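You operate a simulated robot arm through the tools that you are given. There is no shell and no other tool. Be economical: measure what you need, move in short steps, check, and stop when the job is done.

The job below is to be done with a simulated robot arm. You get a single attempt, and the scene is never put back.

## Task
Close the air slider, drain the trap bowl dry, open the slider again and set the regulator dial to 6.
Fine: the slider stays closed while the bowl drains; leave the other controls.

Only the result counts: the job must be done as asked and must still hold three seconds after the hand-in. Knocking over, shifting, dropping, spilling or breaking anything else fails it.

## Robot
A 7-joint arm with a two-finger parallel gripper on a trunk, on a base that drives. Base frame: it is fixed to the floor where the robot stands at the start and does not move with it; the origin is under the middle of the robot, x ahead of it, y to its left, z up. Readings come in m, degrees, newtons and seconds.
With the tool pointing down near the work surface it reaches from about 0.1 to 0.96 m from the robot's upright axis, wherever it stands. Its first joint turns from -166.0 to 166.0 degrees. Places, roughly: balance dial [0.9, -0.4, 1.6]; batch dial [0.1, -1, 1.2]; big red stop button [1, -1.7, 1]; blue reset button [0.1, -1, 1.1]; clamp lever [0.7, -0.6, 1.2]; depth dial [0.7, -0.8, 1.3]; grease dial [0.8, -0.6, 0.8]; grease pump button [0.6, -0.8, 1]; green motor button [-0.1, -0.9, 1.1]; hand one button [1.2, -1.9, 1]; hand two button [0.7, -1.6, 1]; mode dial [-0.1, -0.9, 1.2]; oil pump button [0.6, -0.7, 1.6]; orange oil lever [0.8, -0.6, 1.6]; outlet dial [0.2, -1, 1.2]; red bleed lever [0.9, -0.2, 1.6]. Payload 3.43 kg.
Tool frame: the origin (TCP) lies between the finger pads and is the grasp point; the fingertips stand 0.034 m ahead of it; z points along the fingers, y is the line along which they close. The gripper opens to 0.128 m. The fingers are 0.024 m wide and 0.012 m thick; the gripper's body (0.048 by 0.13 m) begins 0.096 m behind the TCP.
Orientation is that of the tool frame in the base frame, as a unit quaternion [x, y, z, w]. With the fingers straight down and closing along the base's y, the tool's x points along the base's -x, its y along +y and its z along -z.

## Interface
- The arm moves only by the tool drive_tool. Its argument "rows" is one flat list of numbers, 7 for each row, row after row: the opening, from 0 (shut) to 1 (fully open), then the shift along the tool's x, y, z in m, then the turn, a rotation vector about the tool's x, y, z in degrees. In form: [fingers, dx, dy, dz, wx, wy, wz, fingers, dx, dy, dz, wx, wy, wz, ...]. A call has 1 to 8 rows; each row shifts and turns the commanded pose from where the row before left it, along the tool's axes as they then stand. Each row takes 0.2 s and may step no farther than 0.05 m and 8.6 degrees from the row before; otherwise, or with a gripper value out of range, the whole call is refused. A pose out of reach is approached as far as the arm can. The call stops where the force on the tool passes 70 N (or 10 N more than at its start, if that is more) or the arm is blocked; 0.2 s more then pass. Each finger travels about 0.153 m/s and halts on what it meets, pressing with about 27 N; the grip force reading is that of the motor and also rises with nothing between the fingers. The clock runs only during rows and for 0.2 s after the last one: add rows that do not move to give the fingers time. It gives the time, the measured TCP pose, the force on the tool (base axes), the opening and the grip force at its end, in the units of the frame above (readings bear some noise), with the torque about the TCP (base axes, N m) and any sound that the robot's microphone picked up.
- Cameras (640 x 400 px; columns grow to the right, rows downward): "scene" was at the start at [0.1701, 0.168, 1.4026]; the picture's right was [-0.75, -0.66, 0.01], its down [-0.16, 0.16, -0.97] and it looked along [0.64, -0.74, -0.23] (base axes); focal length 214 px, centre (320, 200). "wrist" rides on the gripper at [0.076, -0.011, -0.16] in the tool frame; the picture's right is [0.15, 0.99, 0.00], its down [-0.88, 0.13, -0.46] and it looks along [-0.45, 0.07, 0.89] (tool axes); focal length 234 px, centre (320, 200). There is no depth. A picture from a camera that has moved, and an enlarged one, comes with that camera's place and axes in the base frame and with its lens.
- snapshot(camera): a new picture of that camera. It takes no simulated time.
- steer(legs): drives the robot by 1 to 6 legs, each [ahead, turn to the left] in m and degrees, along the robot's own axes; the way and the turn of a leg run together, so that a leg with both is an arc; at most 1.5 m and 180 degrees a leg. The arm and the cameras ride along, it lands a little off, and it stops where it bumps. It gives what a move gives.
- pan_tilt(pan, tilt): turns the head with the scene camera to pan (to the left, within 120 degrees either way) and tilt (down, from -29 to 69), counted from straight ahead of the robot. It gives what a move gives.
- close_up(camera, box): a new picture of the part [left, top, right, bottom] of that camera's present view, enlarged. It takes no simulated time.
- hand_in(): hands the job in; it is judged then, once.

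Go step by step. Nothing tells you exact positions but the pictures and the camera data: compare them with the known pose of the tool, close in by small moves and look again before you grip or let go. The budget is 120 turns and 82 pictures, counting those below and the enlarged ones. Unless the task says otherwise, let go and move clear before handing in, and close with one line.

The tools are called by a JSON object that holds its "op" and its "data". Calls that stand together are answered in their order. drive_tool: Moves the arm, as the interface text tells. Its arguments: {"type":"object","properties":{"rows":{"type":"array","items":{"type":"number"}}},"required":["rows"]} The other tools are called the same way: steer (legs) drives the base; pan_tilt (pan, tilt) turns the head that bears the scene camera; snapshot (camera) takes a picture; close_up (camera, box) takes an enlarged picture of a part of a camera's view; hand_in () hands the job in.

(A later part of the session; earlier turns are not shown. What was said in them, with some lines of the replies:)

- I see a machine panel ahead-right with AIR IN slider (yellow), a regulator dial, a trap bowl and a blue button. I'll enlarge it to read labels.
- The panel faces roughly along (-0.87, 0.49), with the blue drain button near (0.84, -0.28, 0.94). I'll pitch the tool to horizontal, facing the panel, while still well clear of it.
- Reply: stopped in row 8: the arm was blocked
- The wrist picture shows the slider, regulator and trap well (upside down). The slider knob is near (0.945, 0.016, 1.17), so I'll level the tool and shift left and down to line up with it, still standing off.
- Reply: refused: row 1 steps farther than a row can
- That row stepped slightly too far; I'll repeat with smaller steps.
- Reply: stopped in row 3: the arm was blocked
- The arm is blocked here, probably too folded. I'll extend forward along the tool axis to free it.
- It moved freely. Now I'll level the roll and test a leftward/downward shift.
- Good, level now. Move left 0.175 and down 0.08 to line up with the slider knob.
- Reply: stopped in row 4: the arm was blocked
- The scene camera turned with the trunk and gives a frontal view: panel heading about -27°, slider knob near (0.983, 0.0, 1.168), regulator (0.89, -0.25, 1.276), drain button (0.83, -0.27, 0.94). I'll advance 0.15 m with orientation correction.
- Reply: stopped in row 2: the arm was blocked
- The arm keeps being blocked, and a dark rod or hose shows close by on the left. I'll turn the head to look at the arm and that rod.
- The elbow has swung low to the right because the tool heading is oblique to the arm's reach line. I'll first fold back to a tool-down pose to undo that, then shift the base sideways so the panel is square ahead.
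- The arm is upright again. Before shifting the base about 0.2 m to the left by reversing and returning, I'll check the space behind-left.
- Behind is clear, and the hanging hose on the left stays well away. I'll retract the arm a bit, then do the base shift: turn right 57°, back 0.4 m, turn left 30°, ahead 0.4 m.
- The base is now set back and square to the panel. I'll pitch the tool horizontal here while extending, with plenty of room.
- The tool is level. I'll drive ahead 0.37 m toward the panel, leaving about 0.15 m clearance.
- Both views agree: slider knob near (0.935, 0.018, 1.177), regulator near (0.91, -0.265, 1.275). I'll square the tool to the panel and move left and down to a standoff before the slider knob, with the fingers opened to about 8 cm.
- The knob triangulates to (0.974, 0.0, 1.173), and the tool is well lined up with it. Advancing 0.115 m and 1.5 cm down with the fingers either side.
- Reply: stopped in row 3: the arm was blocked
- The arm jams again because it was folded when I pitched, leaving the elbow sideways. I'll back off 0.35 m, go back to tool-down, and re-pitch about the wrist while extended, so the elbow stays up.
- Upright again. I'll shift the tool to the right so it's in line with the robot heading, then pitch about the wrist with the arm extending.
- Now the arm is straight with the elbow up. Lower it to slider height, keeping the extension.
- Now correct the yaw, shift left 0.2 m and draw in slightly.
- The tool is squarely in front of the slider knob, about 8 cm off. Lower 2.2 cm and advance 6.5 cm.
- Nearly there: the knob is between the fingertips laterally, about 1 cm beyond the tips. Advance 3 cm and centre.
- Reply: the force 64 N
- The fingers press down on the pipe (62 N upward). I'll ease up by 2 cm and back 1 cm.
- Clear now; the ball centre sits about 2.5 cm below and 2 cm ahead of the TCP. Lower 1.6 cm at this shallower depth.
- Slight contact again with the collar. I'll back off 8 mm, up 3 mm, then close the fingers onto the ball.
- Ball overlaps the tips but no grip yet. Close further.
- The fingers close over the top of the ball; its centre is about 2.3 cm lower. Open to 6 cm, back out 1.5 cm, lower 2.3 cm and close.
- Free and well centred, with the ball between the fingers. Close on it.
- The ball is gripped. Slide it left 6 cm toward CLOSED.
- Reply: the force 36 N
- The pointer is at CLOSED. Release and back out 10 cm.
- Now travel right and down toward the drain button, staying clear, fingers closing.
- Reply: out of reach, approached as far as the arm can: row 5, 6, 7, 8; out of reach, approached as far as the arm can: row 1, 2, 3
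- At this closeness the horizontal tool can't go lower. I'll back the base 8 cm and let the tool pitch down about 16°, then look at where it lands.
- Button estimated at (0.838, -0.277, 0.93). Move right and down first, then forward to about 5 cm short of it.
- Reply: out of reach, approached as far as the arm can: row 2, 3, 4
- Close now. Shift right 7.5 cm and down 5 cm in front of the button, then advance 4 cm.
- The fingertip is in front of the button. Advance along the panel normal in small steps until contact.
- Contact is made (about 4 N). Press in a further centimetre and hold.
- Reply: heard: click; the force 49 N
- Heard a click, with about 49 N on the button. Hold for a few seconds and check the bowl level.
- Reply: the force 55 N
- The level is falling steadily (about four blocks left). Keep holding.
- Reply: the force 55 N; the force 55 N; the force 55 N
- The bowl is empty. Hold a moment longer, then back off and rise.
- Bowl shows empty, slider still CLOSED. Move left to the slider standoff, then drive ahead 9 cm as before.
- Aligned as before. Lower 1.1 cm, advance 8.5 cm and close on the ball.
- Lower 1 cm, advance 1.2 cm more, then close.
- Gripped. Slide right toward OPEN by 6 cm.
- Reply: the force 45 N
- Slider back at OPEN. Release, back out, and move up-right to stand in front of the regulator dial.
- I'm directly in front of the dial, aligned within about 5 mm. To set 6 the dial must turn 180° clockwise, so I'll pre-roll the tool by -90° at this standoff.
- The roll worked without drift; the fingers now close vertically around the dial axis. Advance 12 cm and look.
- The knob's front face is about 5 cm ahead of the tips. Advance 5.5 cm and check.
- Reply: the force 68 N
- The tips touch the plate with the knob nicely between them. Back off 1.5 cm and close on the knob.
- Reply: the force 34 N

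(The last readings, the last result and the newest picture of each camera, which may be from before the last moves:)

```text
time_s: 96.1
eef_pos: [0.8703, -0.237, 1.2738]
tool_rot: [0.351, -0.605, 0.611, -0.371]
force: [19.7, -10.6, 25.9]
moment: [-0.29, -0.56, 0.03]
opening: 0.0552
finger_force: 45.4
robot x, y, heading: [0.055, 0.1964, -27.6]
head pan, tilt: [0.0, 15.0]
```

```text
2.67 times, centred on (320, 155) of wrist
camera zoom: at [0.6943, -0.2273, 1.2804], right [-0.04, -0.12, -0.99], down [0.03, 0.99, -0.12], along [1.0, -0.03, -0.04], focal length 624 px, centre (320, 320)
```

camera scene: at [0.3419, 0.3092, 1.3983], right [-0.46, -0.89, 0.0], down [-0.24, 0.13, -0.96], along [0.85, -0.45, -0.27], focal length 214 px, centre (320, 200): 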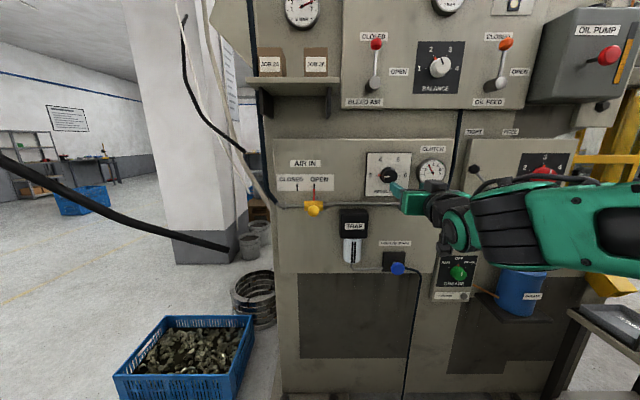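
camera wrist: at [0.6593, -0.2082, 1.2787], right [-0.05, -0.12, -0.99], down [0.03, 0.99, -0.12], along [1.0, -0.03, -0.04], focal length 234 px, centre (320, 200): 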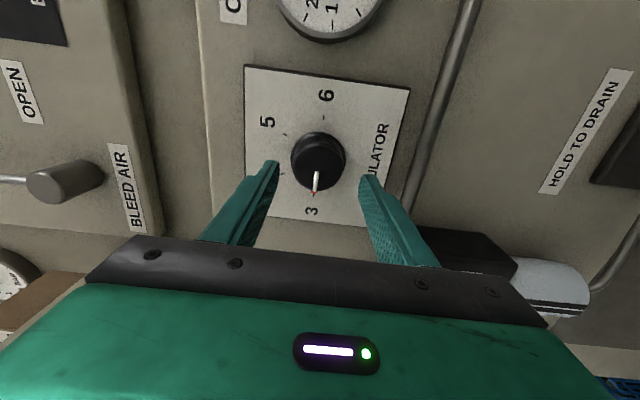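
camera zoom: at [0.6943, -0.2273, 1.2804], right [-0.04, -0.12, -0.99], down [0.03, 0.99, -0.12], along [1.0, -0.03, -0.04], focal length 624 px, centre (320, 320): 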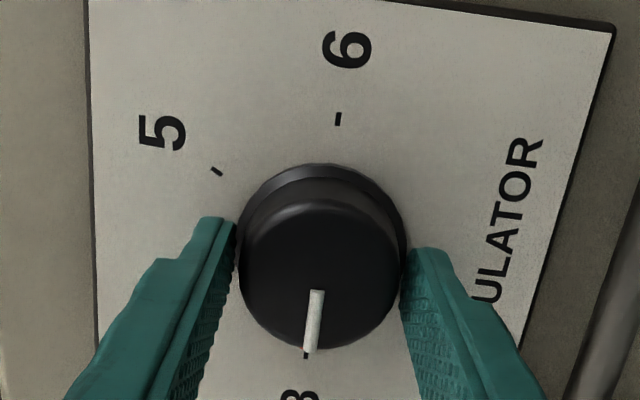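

The knob is gripped. Ease the residual load and begin turning clockwise.

{"op": "drive_tool", "data": {"rows": [0.2, 0, -0.003, 0.003, 0, 0, 0, 0.2, 0, 0, 0, 0, 0, 7.5, 0.2, 0, 0, 0, 0, 0, 7.5, 0.2, 0, 0, 0, 0, 0, 7.5, 0.2, 0, 0, 0, 0, 0, 7.5, 0.2, 0, 0, 0, 0, 0, 7.5, 0.2, 0, 0, 0, 0, 0, 7.5, 0.2, 0, 0, 0, 0, 0, 0]}}

{"op": "close_up", "data": {"camera": "wrist", "box": [220, 80, 420, 230]}}

```text
time_s: 97.9
eef_pos: [0.87, -0.2363, 1.2758]
tool_rot: [-0.09, 0.695, -0.421, 0.575]
force: [-48.8, 20.2, -3.1]
moment: [0.13, 0.2, -0.37]
opening: 0.0553
finger_force: 45.2
robot x, y, heading: [0.0551, 0.1923, -27.9]
head pan, tilt: [0.0, 15.0]
```

```text
2.67 times, centred on (320, 155) of wrist
camera zoom: at [0.7028, -0.2145, 1.2257], right [0.31, 0.53, -0.79], down [-0.07, 0.84, 0.54], along [0.95, -0.11, 0.29], focal length 624 px, centre (320, 320)
```

zoom: 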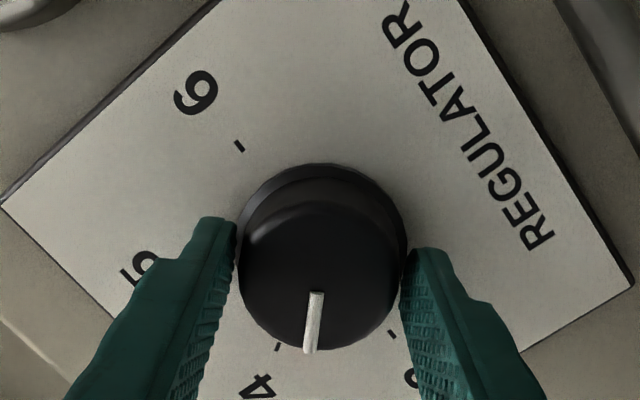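

The dial turns with the grip, just short of 4. Ease the axial load a bit and keep turning.

{"op": "drive_tool", "data": {"rows": [0.2, 0, 0, -0.004, 0, 0, 7.5, 0.2, 0, 0, 0, 0, 0, 7.5, 0.2, 0, 0, 0, 0, 0, 7.5, 0.2, 0, 0, 0, 0, 0, 7.5, 0.2, 0, 0, 0, 0, 0, 7.5, 0.2, 0, 0, 0, 0, 0, 7.5, 0.2, 0, 0, 0, 0, 0, 7.5, 0.2, 0, 0, 0, 0, 0, 7.5]}}

{"op": "drive_tool", "data": {"rows": [0.2, 0, 0, 0, 0, 0, 7.5, 0.2, 0, 0, 0, 0, 0, 7.5, 0.2, 0, 0, 0, 0, 0, 7.5, 0.2, 0, 0, 0, 0, 0, 7.5, 0.2, 0, 0, 0, 0, 0, 7.5, 0.2, 0, 0, 0, 0, 0, 0]}}

{"op": "close_up", "data": {"camera": "wrist", "box": [220, 80, 420, 230]}}

```text
time_s: 99.7
eef_pos: [0.8675, -0.2376, 1.2749]
tool_rot: [0.268, 0.648, -0.078, 0.709]
force: [-2.9, -12.2, 18.7]
moment: [-0.2, -0.39, -0.67]
opening: 0.0546
finger_force: 44.5
robot x, y, heading: [0.0538, 0.1968, -27.6]
head pan, tilt: [0.0, 15.0]
```

```text
time_s: 101.1
eef_pos: [0.8683, -0.2374, 1.2749]
tool_rot: [0.463, 0.527, 0.155, 0.696]
force: [-9.3, -15.1, 14.8]
moment: [-0.21, -0.39, -0.69]
opening: 0.0544
finger_force: 45.2
robot x, y, heading: [0.0563, 0.1988, -27.6]
head pan, tilt: [0.0, 15.0]
```

```text
2.67 times, centred on (320, 155) of wrist
camera zoom: at [0.7555, -0.1137, 1.2182], right [0.33, 0.62, 0.71], down [-0.71, -0.33, 0.62], along [0.62, -0.71, 0.33], focal length 624 px, centre (320, 320)
```

zoom: 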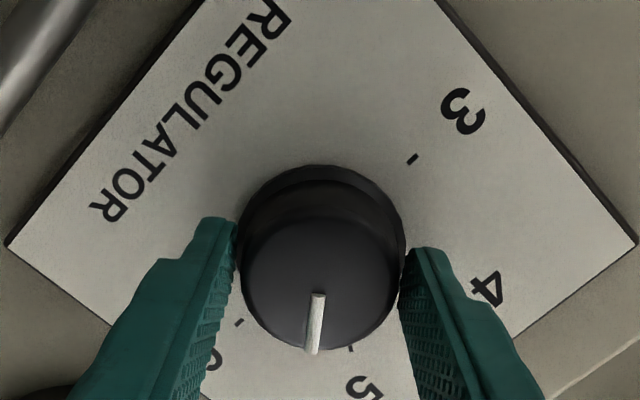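

Now past 5. Another 37.5° brings it to 6.

{"op": "drive_tool", "data": {"rows": [0.2, 0, 0, 0, 0, 0, 7.5, 0.2, 0, 0, 0, 0, 0, 7.5, 0.2, 0, 0, 0, 0, 0, 7.5, 0.2, 0, 0, 0, 0, 0, 7.5, 0.2, 0, 0, 0, 0, 0, 6.5, 0.2, 0, 0, 0, 0, 0, 0]}}

{"op": "close_up", "data": {"camera": "wrist", "box": [220, 80, 420, 230]}}

{"op": "close_up", "data": {"camera": "scene", "box": [350, 130, 470, 220]}}

```text
time_s: 102.5
eef_pos: [0.867, -0.2372, 1.2747]
tool_rot: [0.605, 0.357, 0.364, 0.612]
force: [-27.1, -6.2, 2.7]
moment: [-0.08, -0.16, -0.84]
opening: 0.0543
finger_force: 44.4
robot x, y, heading: [0.0555, 0.1971, -27.5]
head pan, tilt: [0.0, 15.0]
```

```text
2.67 times, centred on (320, 155) of wrist
camera zoom: at [0.7651, -0.0945, 1.261], right [0.06, 0.13, 0.99], down [-0.82, -0.55, 0.12], along [0.56, -0.82, 0.08], focal length 624 px, centre (320, 320)
```

zoom: 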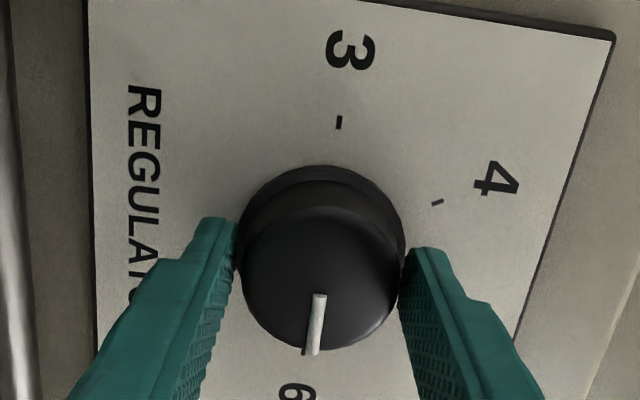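

```text
4.44 times, centred on (410, 175) of scene
camera zoom: at [0.3402, 0.3089, 1.3987], right [-0.46, -0.89, 0.0], down [-0.24, 0.13, -0.96], along [0.85, -0.45, -0.27], focal length 953 px, centre (-80, 311)
```

zoom: 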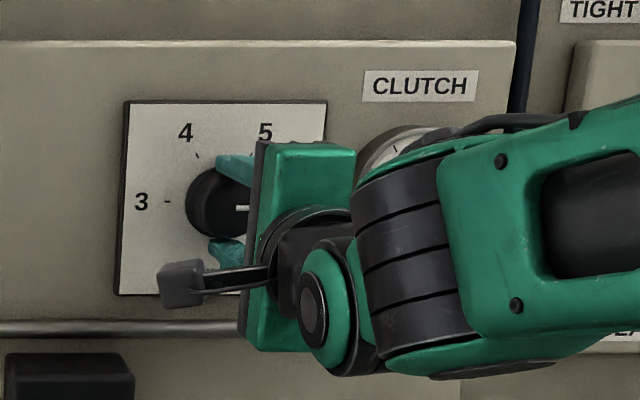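

The pointer is a few degrees short of the 6 tick. Add about 4° more and check.

{"op": "drive_tool", "data": {"rows": [0.2, 0, 0, 0, 0, 0, 4, 0.2, 0, 0, 0, 0, 0, 0, 0.2, 0, 0, 0, 0, 0, 0]}}

{"op": "close_up", "data": {"camera": "wrist", "box": [260, 120, 380, 230]}}

```text
time_s: 103.3
eef_pos: [0.8679, -0.2358, 1.2747]
tool_rot: [0.616, 0.336, 0.386, 0.599]
force: [-26.5, -1.1, 2.3]
moment: [-0.24, 0.05, -0.36]
opening: 0.0544
finger_force: 44.6
robot x, y, heading: [0.0539, 0.1961, -27.3]
head pan, tilt: [0.0, 15.0]
```

```text
3.64 times, centred on (320, 175) of wrist
camera zoom: at [0.7658, -0.093, 1.2661], right [0.02, 0.07, 1.0], down [-0.83, -0.56, 0.06], along [0.56, -0.83, 0.05], focal length 852 px, centre (320, 291)
```

zoom: 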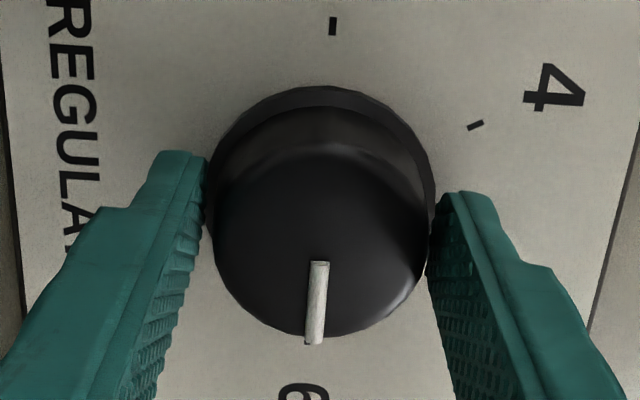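

The pointer line now matches the 3–6 axis. Release, back out straight and verify.

{"op": "drive_tool", "data": {"rows": [0.3, 0, 0, 0, 0, 0, 0, 0.45, 0, 0, 0, 0, 0, 0, 0.6, 0, 0, 0, 0, 0, 0, 0.6, 0, 0, -0.02, 0, 0, 0, 0.6, 0, 0, -0.03, 0, 0, 0, 0.6, 0, 0, -0.04, 0, 0, 0, 0.6, 0, 0, -0.04, 0, 0, 0, 0.6, 0, 0, 0, 0, 0, 0]}}

{"op": "close_up", "data": {"camera": "wrist", "box": [220, 60, 420, 210]}}

{"op": "close_up", "data": {"camera": "scene", "box": [260, 130, 460, 280]}}

```text
time_s: 105.1
eef_pos: [0.756, -0.1731, 1.2708]
tool_rot: [0.616, 0.336, 0.386, 0.598]
force: [-0.3, -0.2, -0.8]
moment: [-0.03, 0.0, 0.02]
opening: 0.0769
finger_force: 0.1
robot x, y, heading: [0.0552, 0.1982, -27.9]
head pan, tilt: [0.0, 15.0]
```

```text
2.67 times, centred on (320, 135) of wrist
camera zoom: at [0.6545, -0.0302, 1.263], right [0.02, 0.07, 1.0], down [-0.83, -0.56, 0.06], along [0.56, -0.83, 0.05], focal length 624 px, centre (320, 373)
```

zoom: 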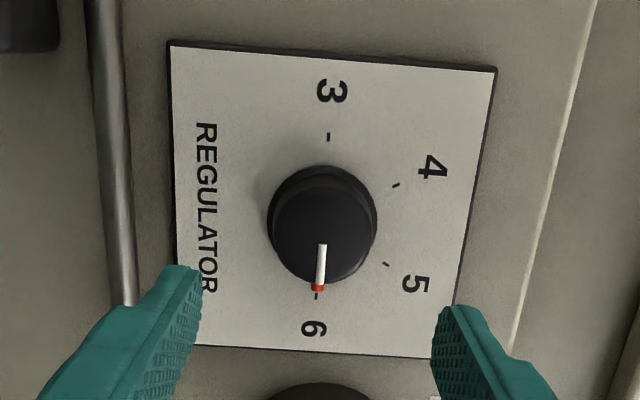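

```text
2.67 times, centred on (360, 205) of scene
camera zoom: at [0.3419, 0.3091, 1.3983], right [-0.46, -0.89, 0.0], down [-0.24, 0.13, -0.96], along [0.85, -0.45, -0.27], focal length 572 px, centre (213, 187)
```

zoom: 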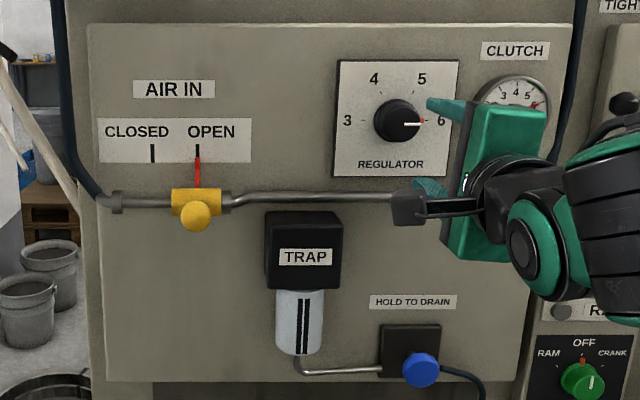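

The slider is at OPEN, the bowl is empty, the dial pointer sits on 6, and the gripper is clear of everything. Handing in.

{"op": "hand_in", "data": {}}

```text
The job is handed in.
```

I closed the slider, drained the trap bowl dry with the slider still closed, reopened it and set the regulator dial to 6. I touched no other controls, and the job is handed in.
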